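You operate a simulated robot arm through the tools that you are given. There is no shell and no other tool. Be economical: measure what you need, move in short steps, check, and stop when the job is done.

Carry out the task below with a simulated robot arm. There is one attempt and no reset: what you move stays moved.

TASK
Pull the bent shim and fit the one that closes the gap found.
Fine: loosen the wing knob first and tighten it last; the other shims stay out.

It is judged by the outcome, as a careful person would: the job done as asked, and still so three seconds after it is handed in. It fails if anything else is knocked over, pushed out of place, dropped, spilled or broken.

THE ROBOT
A 6-joint arm with a two-finger parallel gripper, fixed in place. Base frame: the origin is at the foot of the arm, x ahead of it, y to its left, z up; the work surface is at about z = 806. Lengths are in mm, angles in rad, forces in N, time in s.
With the tool pointing down near the work surface it reaches from about 260 to 680 mm from the base axis. Its first joint turns from -1.152 to 1.152 rad. Payload 2.9 kg.
Tool frame: the origin (TCP) lies between the finger pads and is the grasp point; the fingertips stand 30 mm ahead of it; z points along the fingers, y is the line along which they close. The gripper opens to 110 mm. The fingers are 20 mm wide and 10 mm thick; the gripper's body (48 by 112 mm) begins 55 mm behind the TCP.
Orientation is that of the tool frame in the base frame, as a unit quaternion [x, y, z, w]. With the fingers straight down and closing along the base's y, the tool's x points along the base's -x, its y along +y and its z along -z.

THE INTERFACE
- The arm moves only by the tool send_rows. Its argument "steps" is a list of rows, each an object of numbers (a shift or turn left out is 0, a gripper value left out holds the last): "tx", "ty", "tz": the shift along the tool's x, y, z in units of 200 mm (1.0 is 200 mm); "rx", "ry", "rz": the turn, a rotation vector about the tool's x, y, z in units of 180 degrees (1.0 is 180 degrees). In form: [{"tx": .., "ty": .., "tz": .., "rx": .., "ry": .., "rz": ..}, ...]. A call has 1 to 20 rows; each row is the pose to reach, as a shift and turn from the pose commanded when the call began, along the tool's axes at that moment. "grip" is the finger opening in mm, from 0 to 110, set as the call begins (left out, the last holds). A call with a number of a shift or a turn outside -1 to 1 is refused whole. A row lasts 0.2 s, in which the tool goes at most 50 mm and 0.15 rad; a call with a longer step from one row to the next is refused whole, and so is a gripper value outside its range. A pose out of reach is approached as far as the arm can. The call stops where the force on the tool passes 50 N (or 10 N more than at its start, if that is more) or the arm is blocked; 0.2 s more then pass. The fingers move at their own pace (about 108 mm/s each) and stop on an object; they squeeze with about 35 N. The grip force told is the motor's: it shows also when the fingers shut on nothing. Time passes only in rows, and 0.2 s behind the last, so rows that repeat a pose let the fingers close. It gives the time, the measured TCP pose, the force on the tool (base axes), the opening and the grip force at its end, in the units of the frame above (readings bear some noise), and new pictures: "views" is both (left out), scene, wrist or none.
- Cameras (640 x 400 px; columns grow to the right, rows downward): "scene" is fixed at [59.6, 414.7, 1404.7]; the picture's right is [-0.91, -0.42, 0.00], its down [-0.16, 0.34, -0.93] and it looks along [0.39, -0.84, -0.38] (base axes); focal length 359 px, centre (320, 200). "wrist" rides on the gripper at [-36, 0, -57] in the tool frame; the picture's right is [0.00, -1.00, 0.00], its down [0.97, 0.00, -0.24] and it looks along [0.24, 0.00, 0.97] (tool axes); focal length 218 px, centre (320, 200).
- pixel_to_xyz(camera, pixels): for up to 12 pixels [column, row] of the newest picture of that camera ("zoom" is the newest enlarged one), the place [x, y, z] in the base frame of the surface seen there, good to about 2 mm. No time passes.
- close_up(camera, box): a new picture of the part [left, top, right, bottom] of that camera's present view, enlarged. No time passes.
- finish_job(): hands the job in; it is judged then, once.

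Work in short steps. Measure before you move; look again where a grasp or a placing could have gone wrong, and mend it. You have 80 turns and 120 pictures in all, those below and enlarged ones among them. Open the gripper and draw the arm clear of the work before you hand the job in, unless the task says otherwise; then end with one line.

The tools are called after ">>>" as name(argument=value, ...) on one line, values as JSON. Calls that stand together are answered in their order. send_rows: Moves the arm, as the interface text tells. Its arguments: {"type":"object","properties":{"steps":{"type":"array"},"grip":{"type":"number"},"views":{"type":"string","enum":["both","scene","wrist","none"]}},"required":["steps"]} The other tools are called the same way: pixel_to_xyz (camera, pixels) gives the place of the surface under pixels of a picture; close_up (camera, box) takes an enlarged picture of a part of a camera's view; finish_job () hands the job in.

At the start:

```text
clock: 0.0
tcp_pos: [458.5, -47.3, 1162.7]
orientation: [0.0, 1.0, -0.001, 0.0]
wrist_force: [-0.6, -1.0, -0.5]
width: 110.0
gripper_force: 0.1
```

scene: 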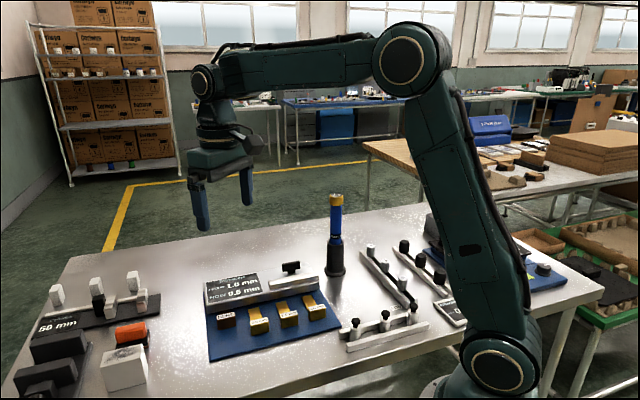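
wrist: 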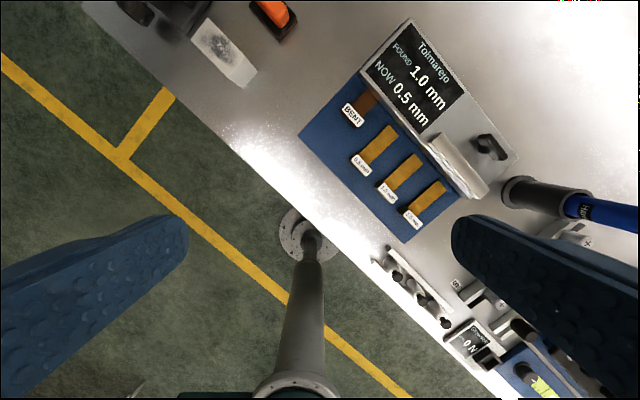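

The display reads "FOUND 1.0 mm, NOW 0.5 mm". I'll look closer at the shim fixture.

>>> close_up(camera="scene", box=[190, 240, 360, 370])

>>> close_up(camera="wrist", box=[290, 10, 530, 250])

```text
3.08 times, centred on (275, 305) of scene
```

zoom: 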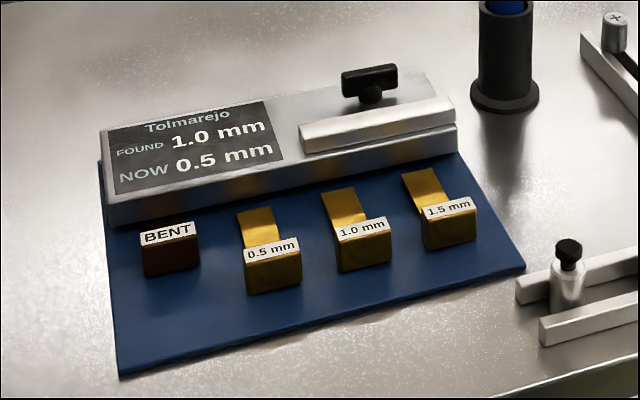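

```text
1.67 times, centred on (410, 130) of wrist
```

zoom: 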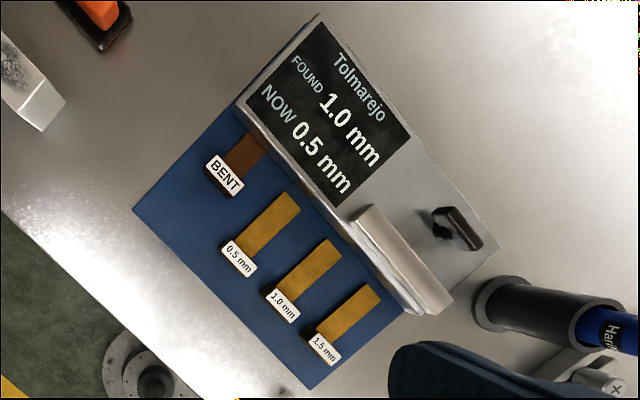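

>>> pixel_to_xyz(camera="zoom", pixels=[[224, 177], [240, 258], [282, 305], [325, 348], [285, 207], [328, 252], [368, 300], [465, 228], [320, 15], [497, 247], [135, 208], [405, 260]])

>>> pixel_to_xyz(camera="scene", pixels=[[290, 267], [227, 318], [259, 325], [289, 318], [317, 311], [300, 274], [290, 285], [222, 323], [312, 263], [215, 296], [310, 276], [336, 200]])

```text
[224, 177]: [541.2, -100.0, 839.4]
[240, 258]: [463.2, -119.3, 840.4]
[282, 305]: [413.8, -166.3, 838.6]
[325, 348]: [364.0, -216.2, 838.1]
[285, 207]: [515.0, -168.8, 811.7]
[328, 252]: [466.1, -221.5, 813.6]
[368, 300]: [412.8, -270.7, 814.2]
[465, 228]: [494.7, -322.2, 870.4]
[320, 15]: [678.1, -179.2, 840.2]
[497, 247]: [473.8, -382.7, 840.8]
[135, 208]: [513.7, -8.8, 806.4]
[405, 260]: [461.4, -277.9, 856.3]
```

```text
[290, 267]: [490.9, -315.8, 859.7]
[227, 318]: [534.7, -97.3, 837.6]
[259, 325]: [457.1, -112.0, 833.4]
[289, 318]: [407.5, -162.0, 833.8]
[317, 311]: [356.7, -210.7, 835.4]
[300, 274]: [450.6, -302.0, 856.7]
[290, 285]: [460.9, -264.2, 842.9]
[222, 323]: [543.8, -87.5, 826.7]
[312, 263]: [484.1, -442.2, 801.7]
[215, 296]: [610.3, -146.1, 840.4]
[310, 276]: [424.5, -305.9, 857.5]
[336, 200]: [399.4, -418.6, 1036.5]
```

Handles stand in a 45° row with the fixture behind them. I'll turn the tool so the camera looks in at the slot from the handle side, above the work.

>>> send_rows(steps=[{"rz": -0.047, "ty": -0.05, "tz": 0.03}, {"rz": -0.094, "ty": -0.1, "tz": 0.06}, {"rz": -0.141, "ty": -0.15, "tz": 0.09}, {"rz": -0.188, "ty": -0.2, "tz": 0.12}, {"rz": -0.235, "ty": -0.25, "tz": 0.15}, {"rz": -0.282, "ty": -0.3, "tz": 0.18}, {"rz": -0.329, "ty": -0.35, "tz": 0.21}, {"rz": -0.376, "ty": -0.4, "tz": 0.24}, {"rz": -0.423, "ty": -0.45, "tz": 0.27}, {"rz": -0.47, "ty": -0.5, "tz": 0.3}, {"rz": -0.517, "ty": -0.55, "tz": 0.33}, {"rz": -0.564, "ty": -0.6, "tz": 0.36}, {"rz": -0.611, "ty": -0.65, "tz": 0.39}, {"rz": -0.658, "ty": -0.7, "tz": 0.42}, {"rz": -0.705, "ty": -0.75, "tz": 0.45}, {"rz": -0.75, "ty": -0.8, "tz": 0.48}])

```text
clock: 3.4
tcp_pos: [457.4, -205.9, 1065.2]
orientation: [0.925, -0.381, 0.0, 0.0]
wrist_force: [-0.4, -0.8, 0.0]
width: 110.0
gripper_force: 0.0
```

scene: 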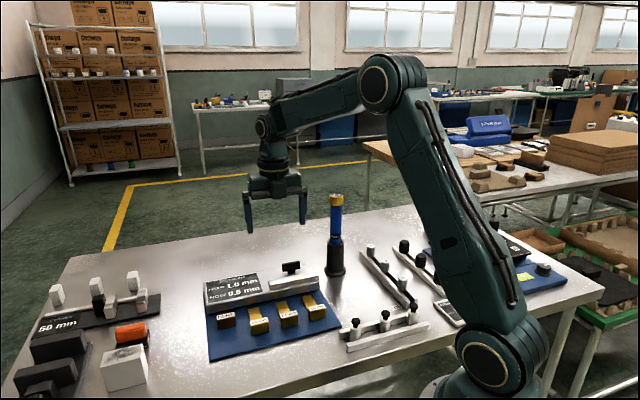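
wrist: 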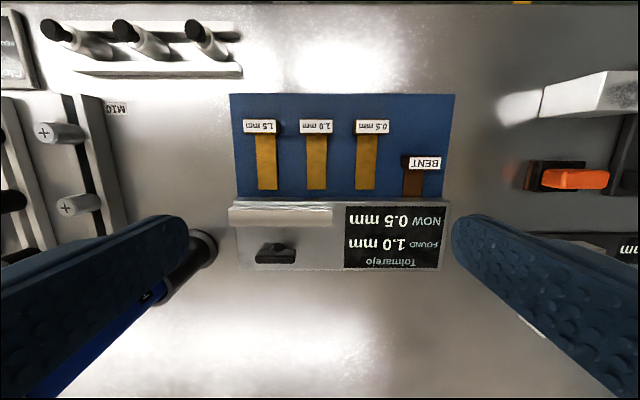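

>>> close_up(camera="wrist", box=[220, 85, 460, 285])

>>> close_up(camera="scene", box=[200, 255, 340, 345])

```text
2.00 times, centred on (340, 185) of wrist
```

zoom: 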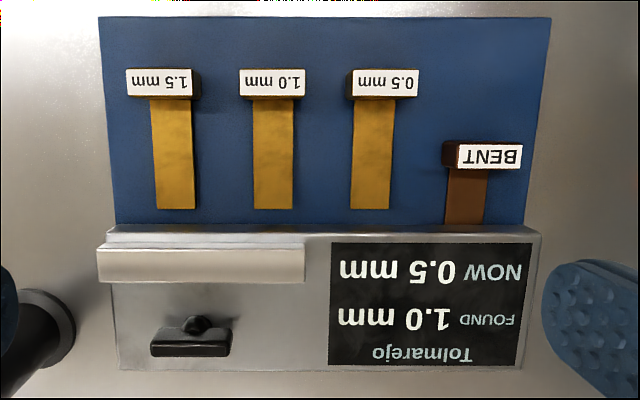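

```text
4.44 times, centred on (270, 300) of scene
```

zoom: 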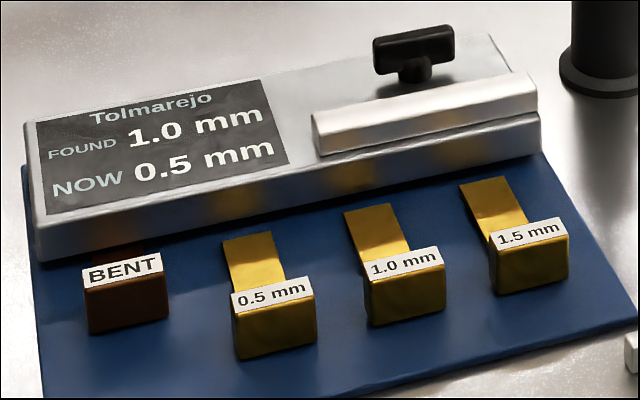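

>>> pixel_to_xyz(camera="wrist", pixels=[[424, 162], [372, 126], [316, 126], [260, 126], [413, 190], [366, 186], [316, 186], [266, 186], [278, 246], [260, 256], [294, 256], [280, 215]])

>>> pixel_to_xyz(camera="zoom", pixels=[[122, 255], [122, 225], [330, 203], [500, 152], [420, 98], [425, 130], [318, 120], [440, 160], [460, 90], [412, 65], [380, 48], [480, 40]])

```text
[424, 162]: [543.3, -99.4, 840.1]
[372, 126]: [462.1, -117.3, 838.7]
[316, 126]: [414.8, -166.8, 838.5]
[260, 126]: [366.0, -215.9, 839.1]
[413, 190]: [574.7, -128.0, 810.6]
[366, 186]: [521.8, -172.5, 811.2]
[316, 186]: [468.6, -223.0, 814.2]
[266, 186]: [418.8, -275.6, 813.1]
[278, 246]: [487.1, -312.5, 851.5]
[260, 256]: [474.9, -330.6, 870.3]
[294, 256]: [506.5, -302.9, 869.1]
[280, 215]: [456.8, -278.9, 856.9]
```

```text
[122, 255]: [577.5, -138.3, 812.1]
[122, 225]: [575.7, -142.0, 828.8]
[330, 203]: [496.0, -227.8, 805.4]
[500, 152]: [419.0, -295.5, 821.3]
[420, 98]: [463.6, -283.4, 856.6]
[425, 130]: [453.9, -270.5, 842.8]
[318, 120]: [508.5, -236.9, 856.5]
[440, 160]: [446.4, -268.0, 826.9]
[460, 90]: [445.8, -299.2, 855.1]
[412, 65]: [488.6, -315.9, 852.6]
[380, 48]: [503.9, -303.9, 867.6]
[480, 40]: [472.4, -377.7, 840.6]
```

>>> send_rows(steps=[{"tx": -0.086, "ty": -0.032, "tz": 0.125, "ry": 0.0445}, {"tx": -0.172, "ty": -0.064, "tz": 0.25, "ry": 0.089}, {"tx": -0.258, "ty": -0.096, "tz": 0.375, "ry": 0.133}, {"tx": -0.344, "ty": -0.128, "tz": 0.5, "ry": 0.178}, {"tx": -0.43, "ty": -0.16, "tz": 0.625, "ry": 0.222}], views="wrist")

>>> close_up(camera="wrist", box=[160, 80, 480, 280])

```text
clock: 4.6
tcp_pos: [419.7, -124.1, 940.9]
orientation: [0.868, -0.36, 0.316, 0.131]
wrist_force: [0.0, -0.3, 0.1]
width: 110.1
gripper_force: 0.1
```

wrist: 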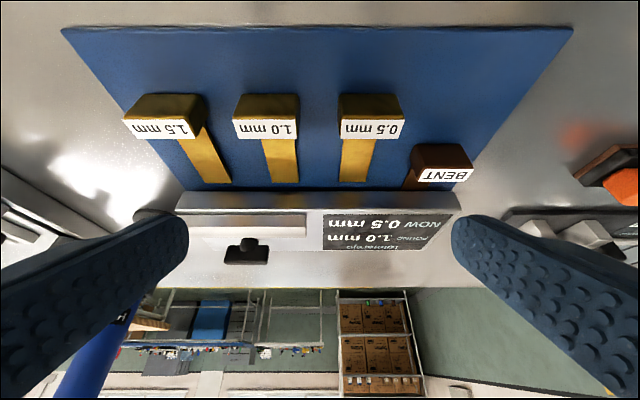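

```text
2.00 times, centred on (320, 180) of wrist
```

zoom: 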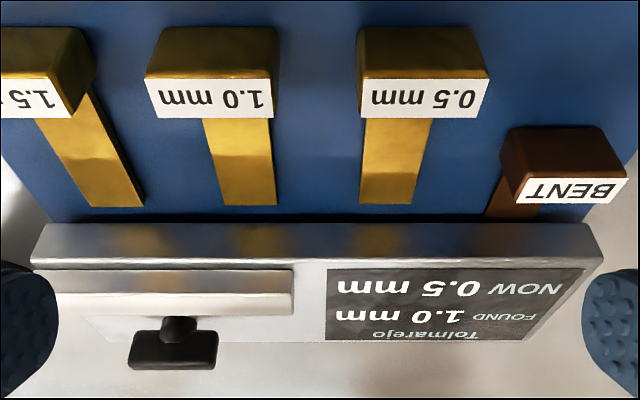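

>>> close_up(camera="wrist", box=[170, 150, 330, 250])

>>> close_up(camera="wrist", box=[320, 140, 480, 240])

```text
4.00 times, centred on (250, 200) of wrist
```

zoom: 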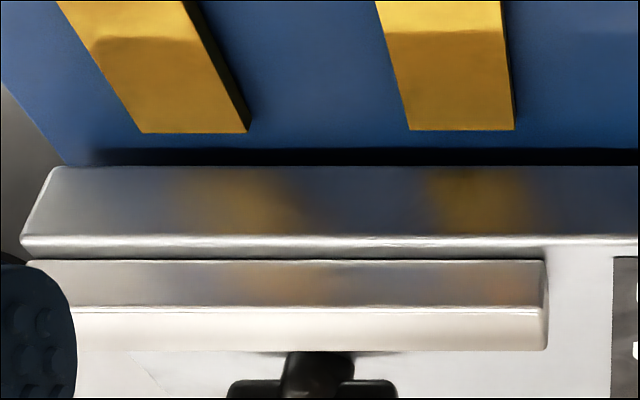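

```text
4.00 times, centred on (400, 190) of wrist
```

zoom: 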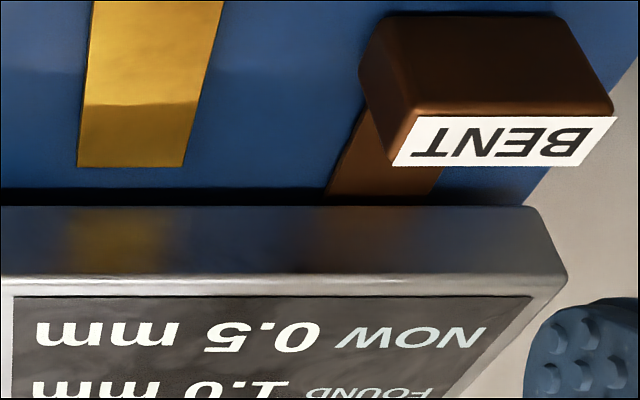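

The block is raised along its whole front edge, with the bent shim in the slot under it. The wing knob is at about (490,-316,870) with its wing parallel to the front. I'll go upright above the knob next.

>>> send_rows(steps=[{"tx": 0.158, "ty": 0.086, "tz": 0.054, "ry": -0.0444}, {"tx": 0.316, "ty": 0.172, "tz": 0.109, "ry": -0.0888}, {"tx": 0.474, "ty": 0.258, "tz": 0.163, "ry": -0.1332}, {"tx": 0.632, "ty": 0.344, "tz": 0.218, "ry": -0.1776}, {"tx": 0.79, "ty": 0.43, "tz": 0.272, "ry": -0.222}], views="none")

>>> send_rows(steps=[{"rz": 0.0455}, {"rz": 0.091}, {"rz": 0.1365}, {"rz": 0.182}, {"rz": 0.2275}, {"rz": 0.273}, {"rz": 0.3185}, {"rz": 0.364}, {"rz": 0.4095}, {"rz": 0.455}, {"rz": 0.5}], views="wrist", grip=60)

```text
clock: 5.8
tcp_pos: [469.6, -293.5, 1000.5]
orientation: [0.924, -0.382, -0.001, 0.0]
wrist_force: [-0.6, -0.1, 0.5]
width: 110.1
gripper_force: 0.1
```

```text
clock: 8.2
tcp_pos: [470.3, -293.2, 1001.8]
orientation: [-0.381, 0.924, 0.0, 0.0]
wrist_force: [0.1, 0.5, -0.3]
width: 59.9
gripper_force: 0.1
```

wrist: 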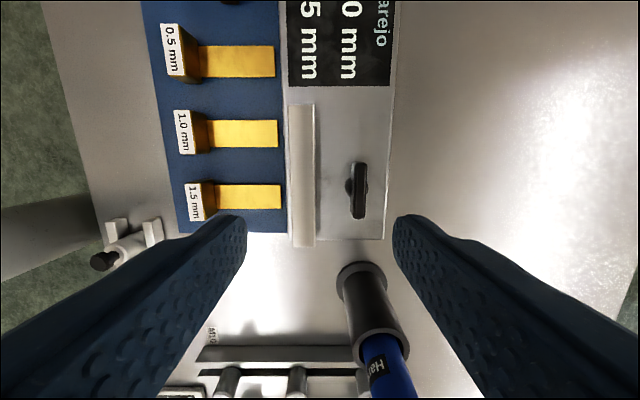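

>>> close_up(camera="wrist", box=[280, 140, 400, 230])

>>> pixel_to_xyz(camera="wrist", pixels=[[358, 170], [358, 190], [358, 210], [349, 187], [292, 180], [313, 180], [352, 185], [365, 190], [380, 230], [350, 185]])

```text
4.44 times, centred on (340, 185) of wrist
```

zoom: 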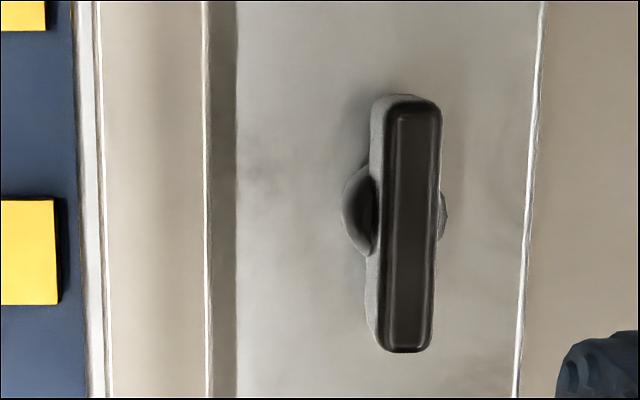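

```text
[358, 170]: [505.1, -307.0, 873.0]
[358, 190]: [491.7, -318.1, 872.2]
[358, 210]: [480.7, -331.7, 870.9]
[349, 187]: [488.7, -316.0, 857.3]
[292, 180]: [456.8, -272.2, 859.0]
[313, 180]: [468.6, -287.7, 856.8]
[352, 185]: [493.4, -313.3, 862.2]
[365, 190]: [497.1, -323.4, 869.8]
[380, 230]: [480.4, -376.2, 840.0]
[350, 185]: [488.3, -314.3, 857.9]
```

>>> send_rows(steps=[{"tx": 0.009, "ty": -0.175, "tz": 0.1}, {"tx": 0.009, "ty": -0.175, "tz": 0.25}, {"tx": 0.009, "ty": -0.175, "tz": 0.4}, {"tx": 0.009, "ty": -0.175, "tz": 0.4}], grip=40)

```text
clock: 9.2
tcp_pos: [493.7, -320.3, 923.1]
orientation: [-0.382, 0.924, 0.0, 0.0]
wrist_force: [0.8, -0.5, 0.4]
width: 40.1
gripper_force: 0.0
```

scene: 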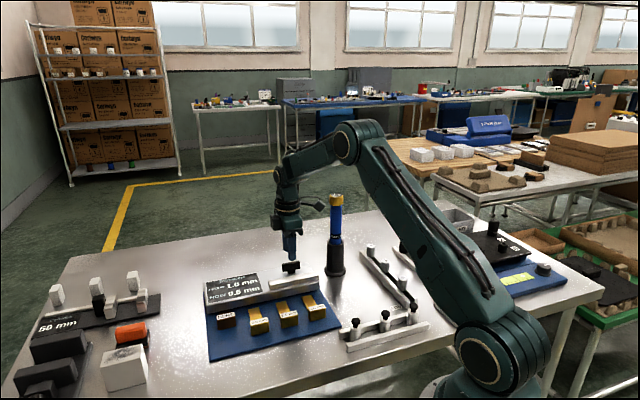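
wrist: 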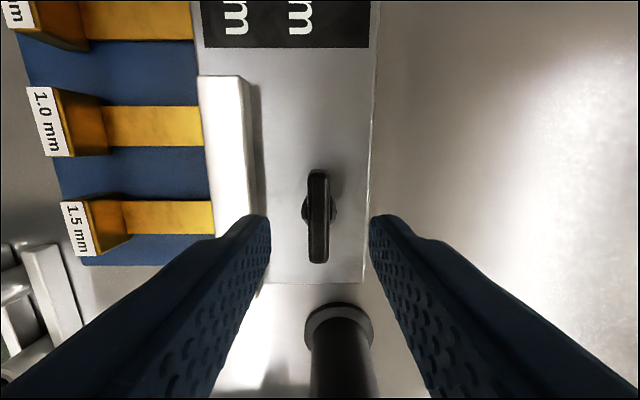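

Wing is centred between the fingers (col 318). Lower to z≈889 and close on it.

>>> send_rows(steps=[{"tz": 0.08}, {"tz": 0.13}, {"tz": 0.17}], views="none")

>>> send_rows(steps=[{"tz": 0}, {"tz": 0}], grip=4)

```text
clock: 10.0
tcp_pos: [494.6, -319.9, 888.1]
orientation: [-0.382, 0.924, 0.0, 0.0]
wrist_force: [0.7, -0.3, 0.2]
width: 39.7
gripper_force: 0.1
```

```text
clock: 10.6
tcp_pos: [495.0, -319.9, 887.5]
orientation: [-0.383, 0.924, -0.001, 0.0]
wrist_force: [0.4, 0.6, -0.3]
width: 11.9
gripper_force: 45.7
```

scene: 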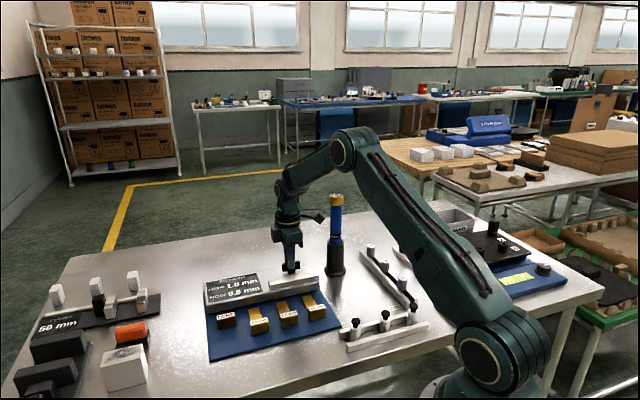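
wrist: 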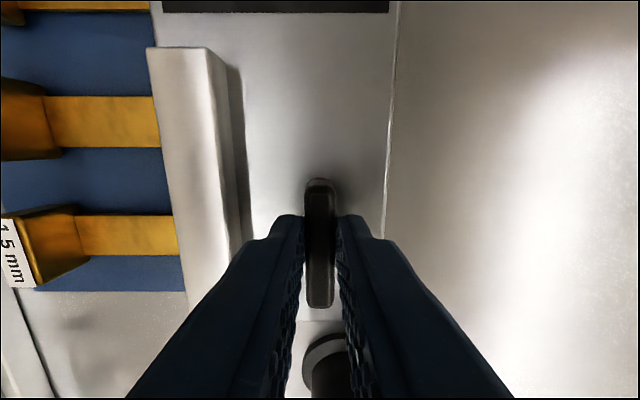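

Gripped (11.9 mm wide). Turn counter-clockwise to loosen, 45° first.

>>> send_rows(steps=[{"rz": -0.04}, {"rz": -0.08}, {"rz": -0.12}, {"rz": -0.16}, {"rz": -0.2}, {"rz": -0.25}])

```text
refused: row 6 steps farther than a row can; nothing moved
```

>>> send_rows(steps=[{"rz": -0.042}, {"rz": -0.084}, {"rz": -0.126}, {"rz": -0.168}, {"rz": -0.21}, {"rz": -0.25}])

```text
clock: 12.0
tcp_pos: [492.4, -318.8, 888.3]
orientation: [0.708, -0.706, -0.002, 0.0]
wrist_force: [-13.3, 16.9, 21.8]
width: 11.9
gripper_force: 45.5
```

scene: 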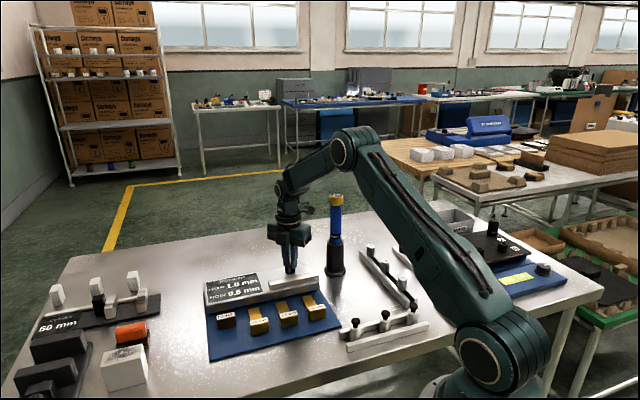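
wrist: 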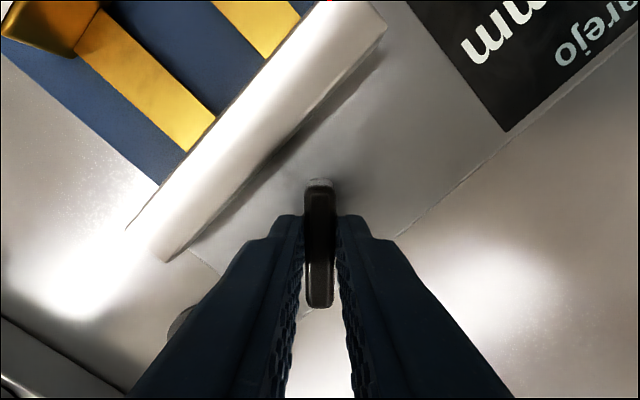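

Knob turned 45° with it. Relieve the side force by ~1.5 mm and continue another 45°.

>>> send_rows(steps=[{"tx": -0.0075, "ty": 0.0075, "tz": -0.007}, {"tx": -0.0075, "ty": 0.0075, "tz": -0.007, "rz": -0.042}, {"tx": -0.0075, "ty": 0.0075, "tz": -0.007, "rz": -0.084}, {"tx": -0.0075, "ty": 0.0075, "tz": -0.007, "rz": -0.126}, {"tx": -0.0075, "ty": 0.0075, "tz": -0.007, "rz": -0.168}, {"tx": -0.0075, "ty": 0.0075, "tz": -0.007, "rz": -0.21}, {"tx": -0.0075, "ty": 0.0075, "tz": -0.007, "rz": -0.25}], views="wrist")

>>> close_up(camera="scene", box=[200, 235, 340, 345])

```text
clock: 13.6
tcp_pos: [490.4, -320.7, 887.8]
orientation: [0.924, -0.383, -0.002, -0.001]
wrist_force: [-23.0, -12.0, 10.0]
width: 11.7
gripper_force: 44.8
```

wrist: 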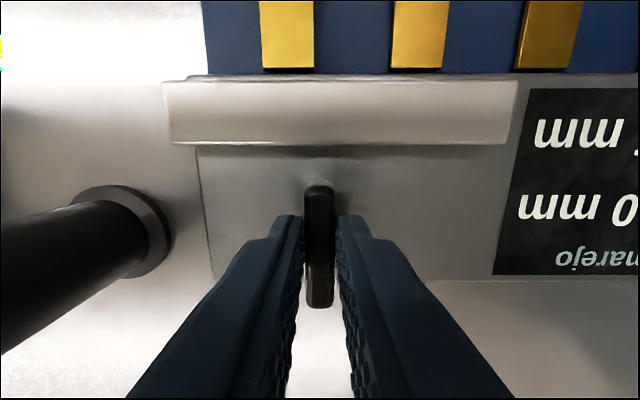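

```text
3.64 times, centred on (270, 290) of scene
```

zoom: 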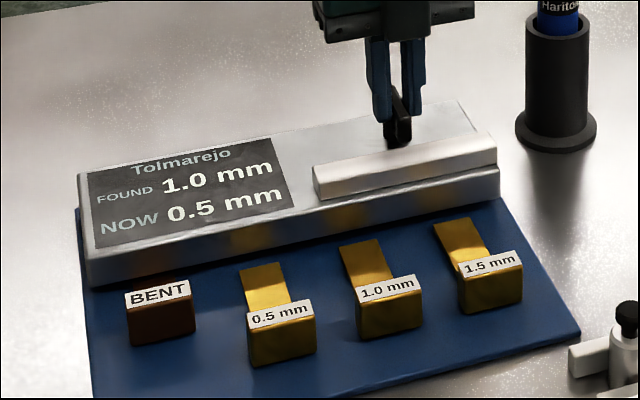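

Turned 90° without a stop. A further 25° for margin, relieving the side force, then release.

>>> send_rows(steps=[{"tx": -0.0035, "ty": 0.0105, "tz": -0.003}, {"tx": -0.0035, "ty": 0.0105, "tz": -0.003, "rz": -0.035}, {"tx": -0.0035, "ty": 0.0105, "tz": -0.003, "rz": -0.07}, {"tx": -0.0035, "ty": 0.0105, "tz": -0.003, "rz": -0.105}, {"tx": -0.0035, "ty": 0.0105, "tz": -0.003, "rz": -0.14}], views="wrist")

```text
clock: 14.3
tcp_pos: [489.8, -320.2, 888.3]
orientation: [0.937, -0.349, -0.002, 0.0]
wrist_force: [-2.7, -6.3, 2.9]
width: 11.7
gripper_force: 45.2
out of reach, approached as far as the arm can: row 2, 3
stopped in row 3: the force on the tool passed its limit (the readings are from after the stop); the commanded pose is now the measured one
```

wrist: 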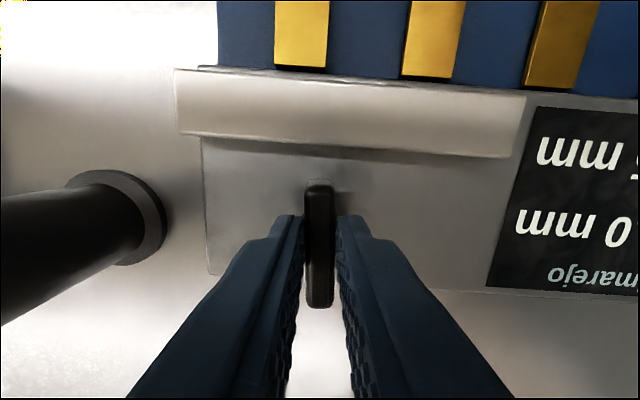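

The arm's joint limit is reached at ~94° of turn. Release, lift, and look.

>>> send_rows(steps=[{"tz": 0}, {"tz": 0}, {"tz": -0.1}, {"tz": -0.3}, {"tz": -0.5}], grip=40, views="wrist")

>>> close_up(camera="scene", box=[200, 235, 340, 345])

```text
clock: 15.5
tcp_pos: [490.5, -316.4, 986.8]
orientation: [0.938, -0.347, -0.002, 0.0]
wrist_force: [0.1, 0.0, 0.3]
width: 40.0
gripper_force: 0.2
```

wrist: 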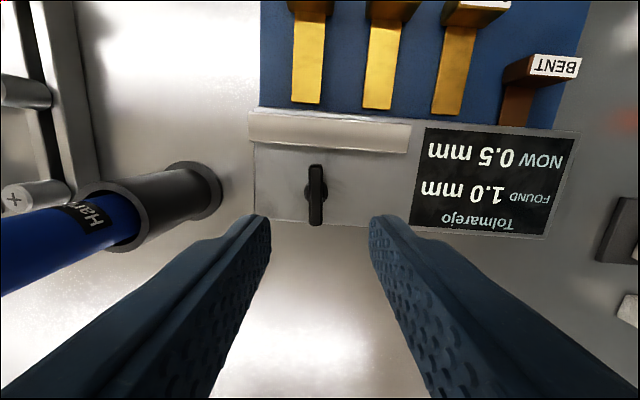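

```text
3.64 times, centred on (270, 290) of scene
```

zoom: 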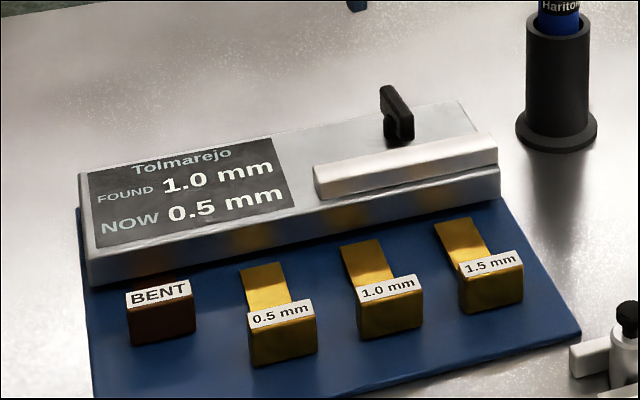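

Wing is turned across; now go over the bent shim's handle.

>>> send_rows(steps=[{"tx": -0.085, "ty": -0.166, "rz": 0.01}, {"tx": -0.17, "ty": -0.332, "rz": 0.0245}, {"tx": -0.255, "ty": -0.5, "rz": 0.0245}, {"tx": -0.34, "ty": -0.665, "rz": 0.0245}, {"tx": -0.425, "ty": -0.83, "rz": 0.0245}, {"tx": -0.508, "ty": -0.995, "rz": 0.0245}], grip=80, views="wrist")

>>> close_up(camera="wrist", box=[240, 100, 400, 230])

```text
clock: 16.9
tcp_pos: [544.3, -103.1, 984.7]
orientation: [0.924, -0.384, -0.002, 0.0]
wrist_force: [-0.3, 0.1, 0.3]
width: 80.2
gripper_force: 0.1
```

wrist: 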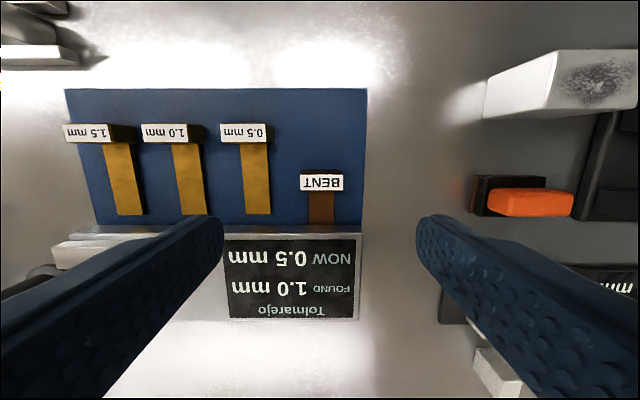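

```text
3.08 times, centred on (320, 165) of wrist
```

zoom: 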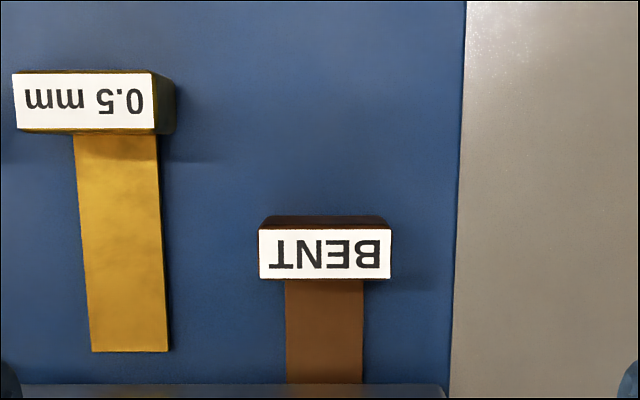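

>>> pixel_to_xyz(camera="zoom", pixels=[[262, 250], [387, 250], [324, 235], [324, 275], [324, 222], [288, 350], [360, 350], [325, 378], [80, 340], [165, 340], [130, 347], [300, 100]])

>>> pixel_to_xyz(camera="wrist", pixels=[[400, 150], [440, 120], [365, 92], [364, 150], [482, 190], [490, 100], [420, 180], [215, 80], [215, 95], [60, 120]])

```text
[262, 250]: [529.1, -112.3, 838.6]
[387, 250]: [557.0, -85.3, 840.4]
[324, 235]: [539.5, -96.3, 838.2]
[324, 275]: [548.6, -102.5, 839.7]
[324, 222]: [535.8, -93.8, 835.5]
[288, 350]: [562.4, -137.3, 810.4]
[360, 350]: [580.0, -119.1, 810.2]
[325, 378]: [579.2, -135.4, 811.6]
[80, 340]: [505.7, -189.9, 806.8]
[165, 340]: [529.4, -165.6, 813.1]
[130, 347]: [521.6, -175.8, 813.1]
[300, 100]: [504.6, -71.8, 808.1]
```

```text
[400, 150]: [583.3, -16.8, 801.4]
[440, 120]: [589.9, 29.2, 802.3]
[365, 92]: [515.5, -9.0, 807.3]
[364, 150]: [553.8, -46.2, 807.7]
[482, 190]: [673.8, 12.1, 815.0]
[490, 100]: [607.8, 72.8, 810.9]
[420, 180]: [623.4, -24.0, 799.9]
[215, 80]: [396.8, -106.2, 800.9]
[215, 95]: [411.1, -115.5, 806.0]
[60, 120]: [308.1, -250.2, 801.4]
```

Handle centre ≈(542.4,-98.2), 40×16 mm, top z 840. Descend straddling it across its width.

>>> send_rows(steps=[{"tx": -0.024, "ty": -0.0105, "tz": 0.15}, {"tx": -0.024, "ty": -0.0105, "tz": 0.35}, {"tx": -0.024, "ty": -0.0105, "tz": 0.52}, {"tx": -0.024, "ty": -0.0105, "tz": 0.63}, {"tx": -0.024, "ty": -0.0105, "tz": 0.7}], grip=60, views="wrist")

```text
clock: 18.1
tcp_pos: [540.4, -97.6, 847.9]
orientation: [0.924, -0.383, -0.002, 0.0]
wrist_force: [-0.3, -0.1, 0.2]
width: 60.2
gripper_force: 0.0
```

wrist: 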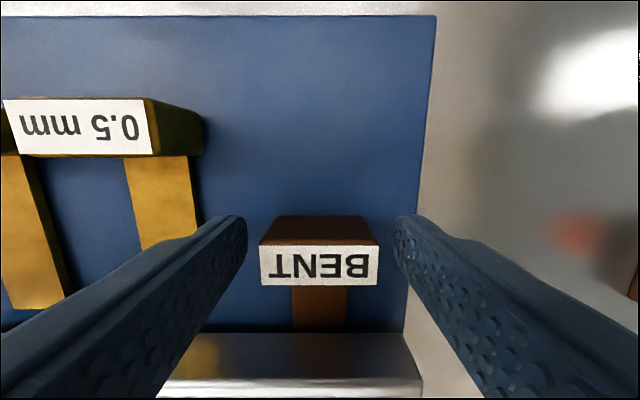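

Centred (handle cols 260–378). Close.

>>> send_rows(steps=[{"tz": 0.01}, {"tz": 0.01}, {"tz": 0.01}], grip=30, views="none")

>>> send_rows(steps=[{"tx": -0.02}, {"tx": -0.04}, {"tx": -0.06}, {"tx": -0.08}, {"tx": -0.1}], views="wrist")

```text
clock: 18.9
tcp_pos: [540.5, -97.4, 848.7]
orientation: [0.923, -0.384, -0.001, -0.001]
wrist_force: [-6.1, -3.7, 23.4]
width: 41.6
gripper_force: 44.5
```

```text
clock: 20.1
tcp_pos: [526.2, -84.0, 848.9]
orientation: [0.923, -0.384, 0.0, 0.0]
wrist_force: [-10.4, -13.1, 30.7]
width: 41.4
gripper_force: 45.1
```

wrist: 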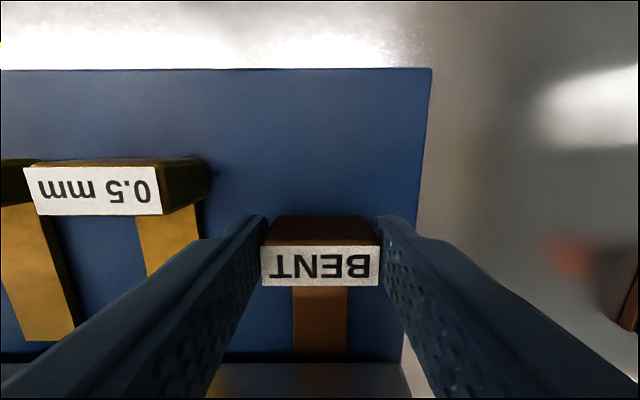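

It slides freely. Ease the downward push and pull the rest of the way (30 mm more).

>>> send_rows(steps=[{"tz": -0.012}, {"tx": -0.04, "tz": -0.012}, {"tx": -0.08, "tz": -0.012}, {"tx": -0.12, "tz": -0.012}, {"tx": -0.15, "tz": -0.012}], views="wrist")

```text
clock: 21.3
tcp_pos: [508.7, -64.8, 847.0]
orientation: [0.922, -0.387, 0.003, 0.001]
wrist_force: [27.7, -30.8, -17.6]
width: 41.5
gripper_force: 45.3
```

wrist: 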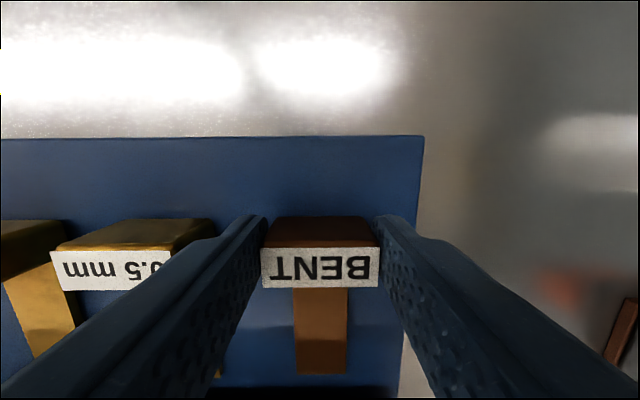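

The resisting force is 41 N. I'll check before pulling more.

>>> close_up(camera="wrist", box=[200, 200, 440, 400])

>>> close_up(camera="scene", box=[190, 255, 330, 365])

```text
2.00 times, centred on (320, 300) of wrist
```

zoom: 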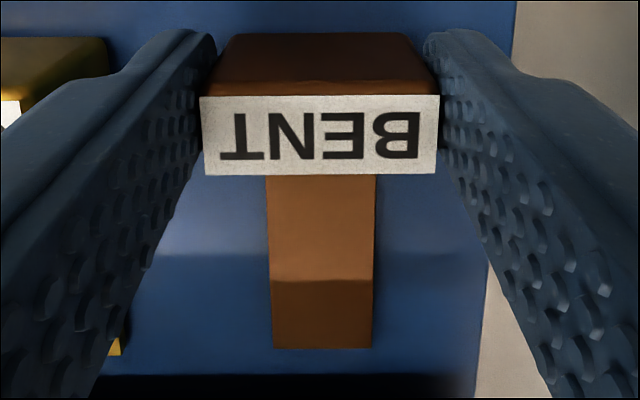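

```text
3.64 times, centred on (260, 310) of scene
```

zoom: 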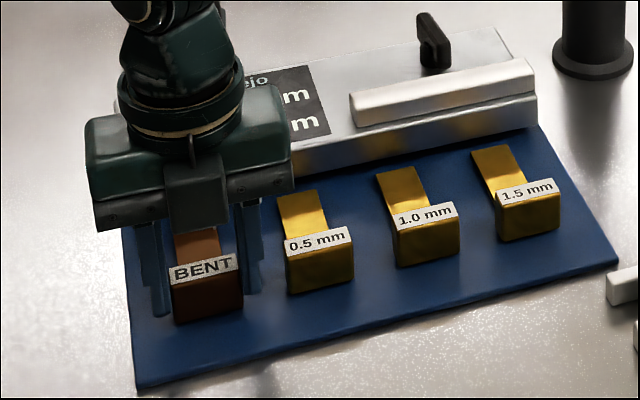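

The bent shim now lines up with the other pulled-out shims and meets a stop: it is on a slide, and so presumably are the others. I'll relieve the pull, release, and lift.

>>> send_rows(steps=[{"tx": 0.02}, {"tx": 0.02}], views="none")

>>> send_rows(steps=[{"tz": 0}, {"tz": 0}, {"tz": -0.1}, {"tz": -0.25}, {"tz": -0.45}], grip=58, views="wrist")

```text
clock: 21.9
tcp_pos: [507.9, -65.6, 847.7]
orientation: [0.923, -0.385, -0.001, 0.001]
wrist_force: [5.2, -16.3, 3.3]
width: 41.4
gripper_force: 44.6
```

```text
clock: 23.1
tcp_pos: [507.0, -63.9, 936.8]
orientation: [0.923, -0.384, -0.003, -0.001]
wrist_force: [0.4, -1.0, -0.1]
width: 57.8
gripper_force: 0.1
```

wrist: 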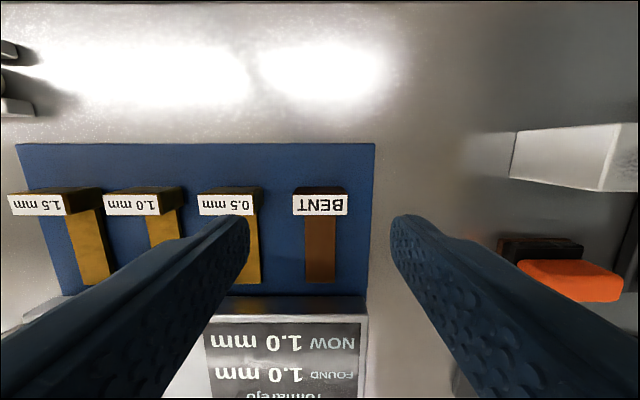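

Display now reads FOUND 1.0 / NOW 1.0, so the 1.0 mm shim closes it. Move above the 1.0 mm handle.

>>> send_rows(steps=[{"ty": 0.18, "tx": 0.01}, {"ty": 0.36, "tx": 0.029}, {"ty": 0.54, "tx": 0.029}, {"ty": 0.69, "tx": 0.029}, {"ty": 0.69, "tx": 0.029}], grip=56, views="wrist")

```text
clock: 24.3
tcp_pos: [415.6, -165.1, 939.5]
orientation: [0.923, -0.384, -0.001, 0.0]
wrist_force: [-0.3, -0.2, -0.2]
width: 55.8
gripper_force: 0.0
```

wrist: 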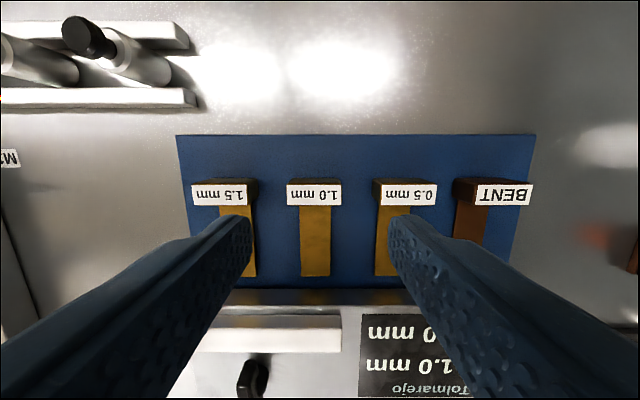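

>>> pixel_to_xyz(camera="wrist", pixels=[[290, 194], [338, 194], [314, 188], [314, 203], [258, 194], [375, 194]])

```text
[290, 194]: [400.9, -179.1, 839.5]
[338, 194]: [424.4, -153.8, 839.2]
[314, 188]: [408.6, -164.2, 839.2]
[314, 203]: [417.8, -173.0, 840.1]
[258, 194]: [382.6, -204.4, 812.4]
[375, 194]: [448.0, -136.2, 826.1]
```

>>> send_rows(steps=[{"ty": 0.0155, "tx": -0.005, "tz": 0.1}, {"ty": 0.0155, "tx": -0.005, "tz": 0.25}, {"ty": 0.0155, "tx": -0.005, "tz": 0.38}, {"ty": 0.0155, "tx": -0.005, "tz": 0.455}], views="wrist")

```text
clock: 25.3
tcp_pos: [412.0, -167.5, 846.7]
orientation: [0.923, -0.384, -0.001, 0.001]
wrist_force: [1.0, -0.3, 0.3]
width: 56.0
gripper_force: 0.0
```

wrist: 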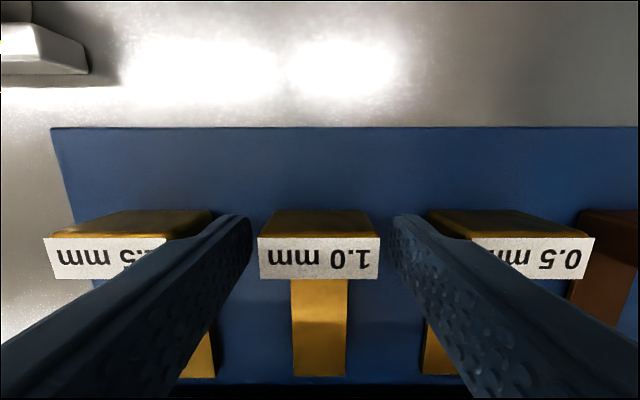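

Centred and clear of neighbours. Close, then slide it inward.

>>> send_rows(steps=[{"tz": 0}, {"tz": 0}, {"tz": 0}], grip=30, views="none")

>>> send_rows(steps=[{"tx": 0.03}, {"tx": 0.06}, {"tx": 0.09}, {"tx": 0.12}, {"tx": 0.15}], views="wrist")

```text
clock: 26.1
tcp_pos: [411.0, -167.7, 847.0]
orientation: [0.924, -0.384, -0.002, 0.0]
wrist_force: [-2.3, -4.8, -5.2]
width: 41.6
gripper_force: 45.1
```

```text
clock: 27.3
tcp_pos: [433.0, -189.0, 847.1]
orientation: [0.924, -0.383, -0.002, 0.0]
wrist_force: [2.6, 4.4, 2.6]
width: 41.3
gripper_force: 45.4
```

wrist: 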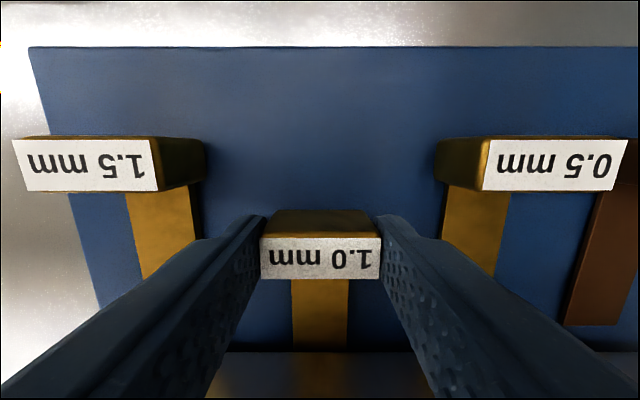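

Sliding freely, 30 mm in. Continue until it stops.

>>> send_rows(steps=[{"tx": 0.02}, {"tx": 0.04}, {"tx": 0.06}, {"tx": 0.075}, {"tx": 0.085}], views="wrist")

>>> close_up(camera="scene", box=[190, 255, 330, 365])

```text
clock: 28.5
tcp_pos: [444.9, -199.2, 846.9]
orientation: [0.924, -0.382, -0.005, -0.001]
wrist_force: [-2.4, 15.8, -0.5]
width: 41.7
gripper_force: 45.2
```

wrist: 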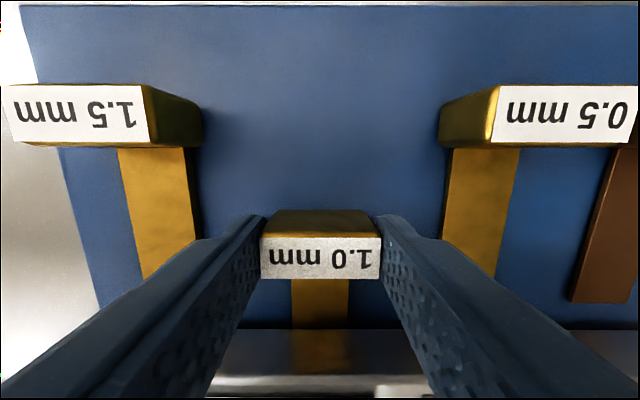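

```text
3.64 times, centred on (260, 310) of scene
```

zoom: 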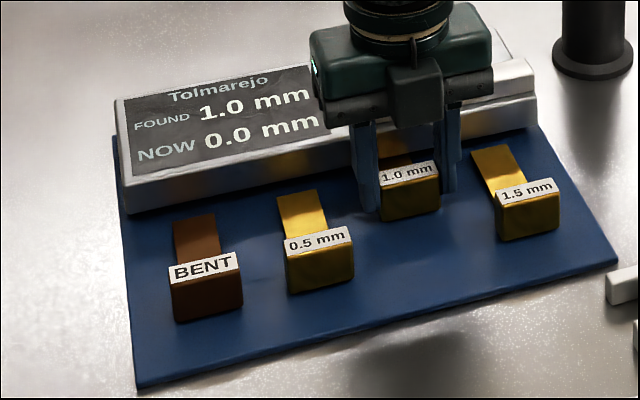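

NOW reads 0.0 and the shim is at its stop. Release, lift, and move over the knob.

>>> send_rows(steps=[{"tz": 0}, {"tz": 0}, {"tz": -0.1}, {"tz": -0.25}, {"tz": -0.45}], grip=56, views="none")

>>> send_rows(steps=[{"tx": 0.14, "ty": 0.06}, {"tx": 0.28, "ty": 0.12}, {"tx": 0.43, "ty": 0.19}, {"tx": 0.587, "ty": 0.26}, {"tx": 0.587, "ty": 0.26}], grip=40, views="wrist")

```text
clock: 29.7
tcp_pos: [443.5, -200.7, 937.9]
orientation: [0.924, -0.384, -0.002, 0.0]
wrist_force: [0.3, 1.1, 0.6]
width: 55.9
gripper_force: 0.1
```

```text
clock: 30.9
tcp_pos: [491.0, -320.7, 936.5]
orientation: [0.924, -0.383, -0.003, 0.0]
wrist_force: [-0.2, 0.4, 0.9]
width: 40.1
gripper_force: 0.1
```

wrist: 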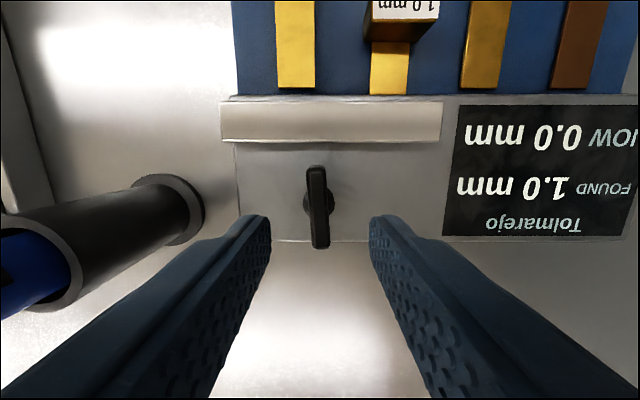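

>>> send_rows(steps=[{"tz": 0.1, "rz": -0.018}, {"tz": 0.18, "rz": -0.018}, {"tz": 0.24, "rz": -0.018}], views="none")

>>> send_rows(steps=[{"tz": 0}, {"tz": 0}], grip=4, views="wrist")

```text
clock: 31.7
tcp_pos: [492.2, -321.3, 889.5]
orientation: [0.934, -0.356, -0.002, 0.001]
wrist_force: [0.8, -0.7, -0.2]
width: 39.9
gripper_force: 0.0
```

```text
clock: 32.3
tcp_pos: [491.2, -321.0, 889.7]
orientation: [0.934, -0.357, -0.001, 0.0]
wrist_force: [-1.6, -0.8, -0.2]
width: 11.8
gripper_force: 45.4
```

wrist: 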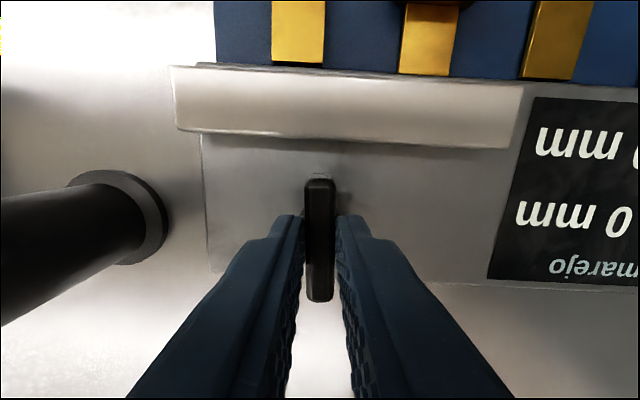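

Gripped. Turn clockwise to tighten, in two halves.

>>> send_rows(steps=[{"rz": 0.042}, {"rz": 0.084}, {"rz": 0.126}, {"rz": 0.168}, {"rz": 0.21}, {"rz": 0.25}], views="wrist")

```text
clock: 33.7
tcp_pos: [490.7, -321.2, 889.3]
orientation: [0.725, -0.689, -0.001, -0.001]
wrist_force: [7.2, -10.3, -10.3]
width: 11.8
gripper_force: 45.1
```

wrist: 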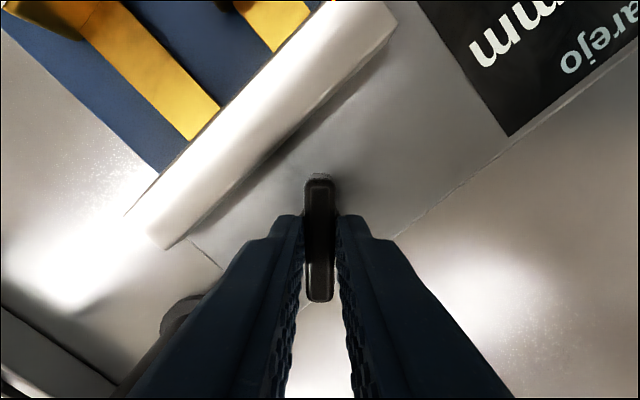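

>>> send_rows(steps=[{"rz": 0.042}, {"rz": 0.084}, {"rz": 0.126}, {"rz": 0.168}, {"rz": 0.21}, {"rz": 0.25}, {"rz": 0.275}], views="wrist")

```text
clock: 35.3
tcp_pos: [492.2, -320.5, 888.5]
orientation: [-0.372, 0.928, 0.0, 0.0]
wrist_force: [21.7, -5.4, -13.3]
width: 12.1
gripper_force: 45.1
```

wrist: 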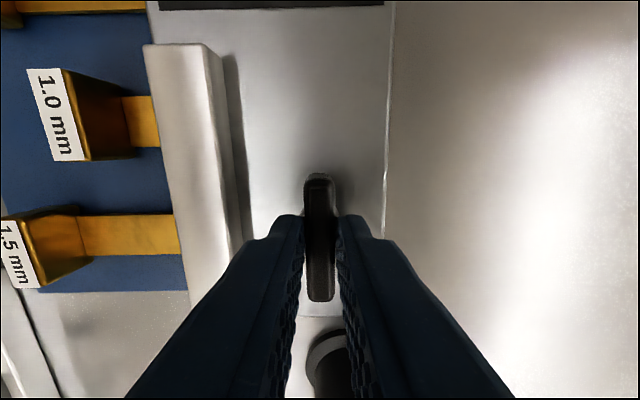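

Wing is back at its original angle. Nudge a little further to feel for a stop.

>>> send_rows(steps=[{"rz": 0.015}, {"rz": 0.03}, {"rz": 0.03}], views="wrist")

```text
clock: 36.1
tcp_pos: [493.9, -320.5, 890.9]
orientation: [-0.328, 0.945, 0.0, -0.001]
wrist_force: [14.4, -6.4, -6.1]
width: 13.6
gripper_force: 45.1
```

wrist: 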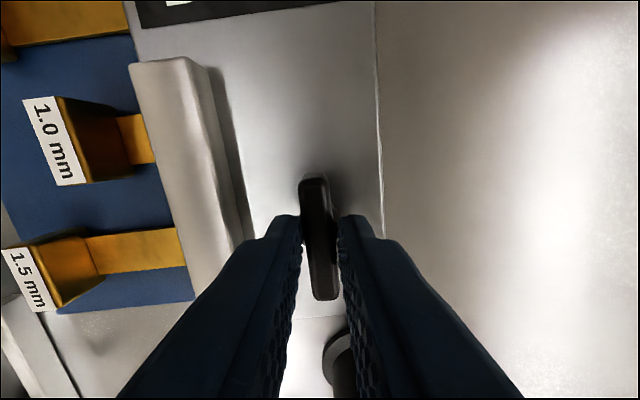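

The knob stays parallel to the bar while the fingers twist on it, so it is at its tight stop. Back off that twist, release, lift clear.

>>> send_rows(steps=[{"rz": -0.015}, {"rz": -0.027}], views="none")

>>> send_rows(steps=[{"tz": 0}, {"tz": 0}, {"tz": -0.1}, {"tz": -0.3}, {"tz": -0.5}, {"tz": -0.7}, {"tz": -0.7, "ty": 0.2}, {"tz": -0.7, "ty": 0.4}, {"tz": -0.7, "ty": 0.6}], grip=40, views="both")

>>> close_up(camera="scene", box=[195, 250, 345, 360])

```text
clock: 36.7
tcp_pos: [493.0, -322.9, 889.3]
orientation: [-0.367, 0.93, 0.0, -0.001]
wrist_force: [16.1, -9.9, -5.8]
width: 12.3
gripper_force: 45.0
```

```text
clock: 38.7
tcp_pos: [406.3, -231.1, 1027.8]
orientation: [-0.368, 0.93, 0.002, -0.002]
wrist_force: [-0.8, -0.1, 0.2]
width: 40.1
gripper_force: 0.0
```

scene: 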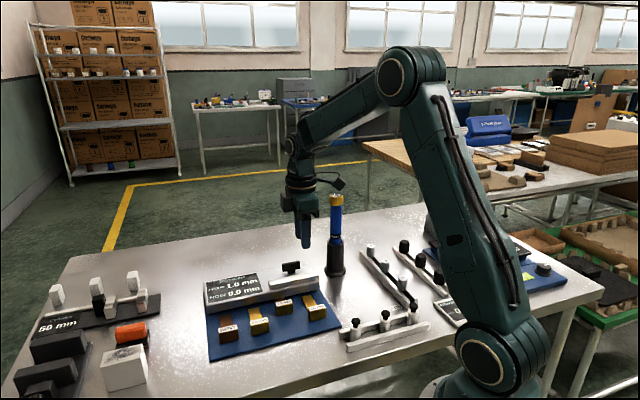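
wrist: 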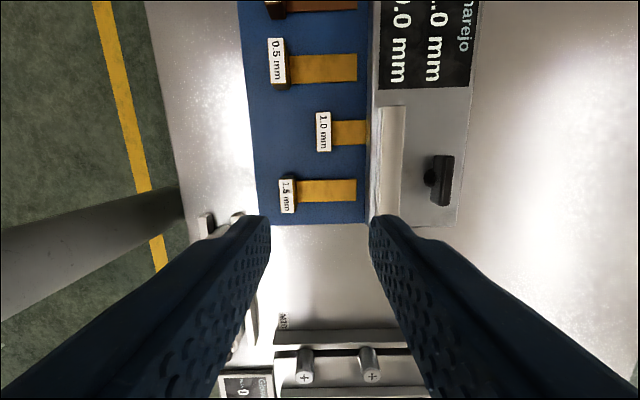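

```text
3.64 times, centred on (270, 305) of scene
```

zoom: 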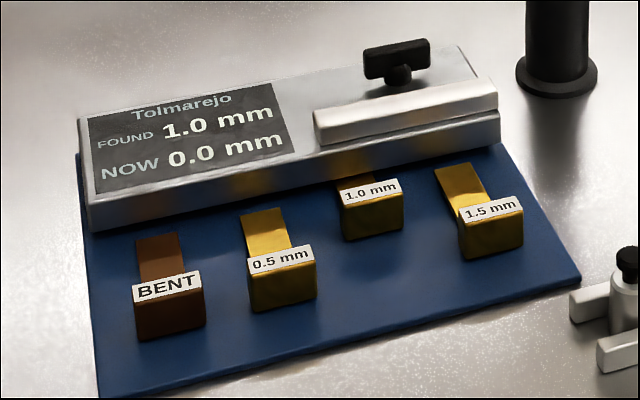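

The display reads NOW 0.0, the wing is back in its tight position, the other shims are out, and the arm is clear. Handing in.

>>> finish_job()

```text
The job is handed in.
```

The bent shim is pulled out to its stop and the 1.0 mm shim is fitted; the display reads FOUND 1.0 mm, NOW 0.0 mm. I loosened the wing knob first and tightened it to its stop last, and the 0.5 mm and 1.5 mm shims stayed out.
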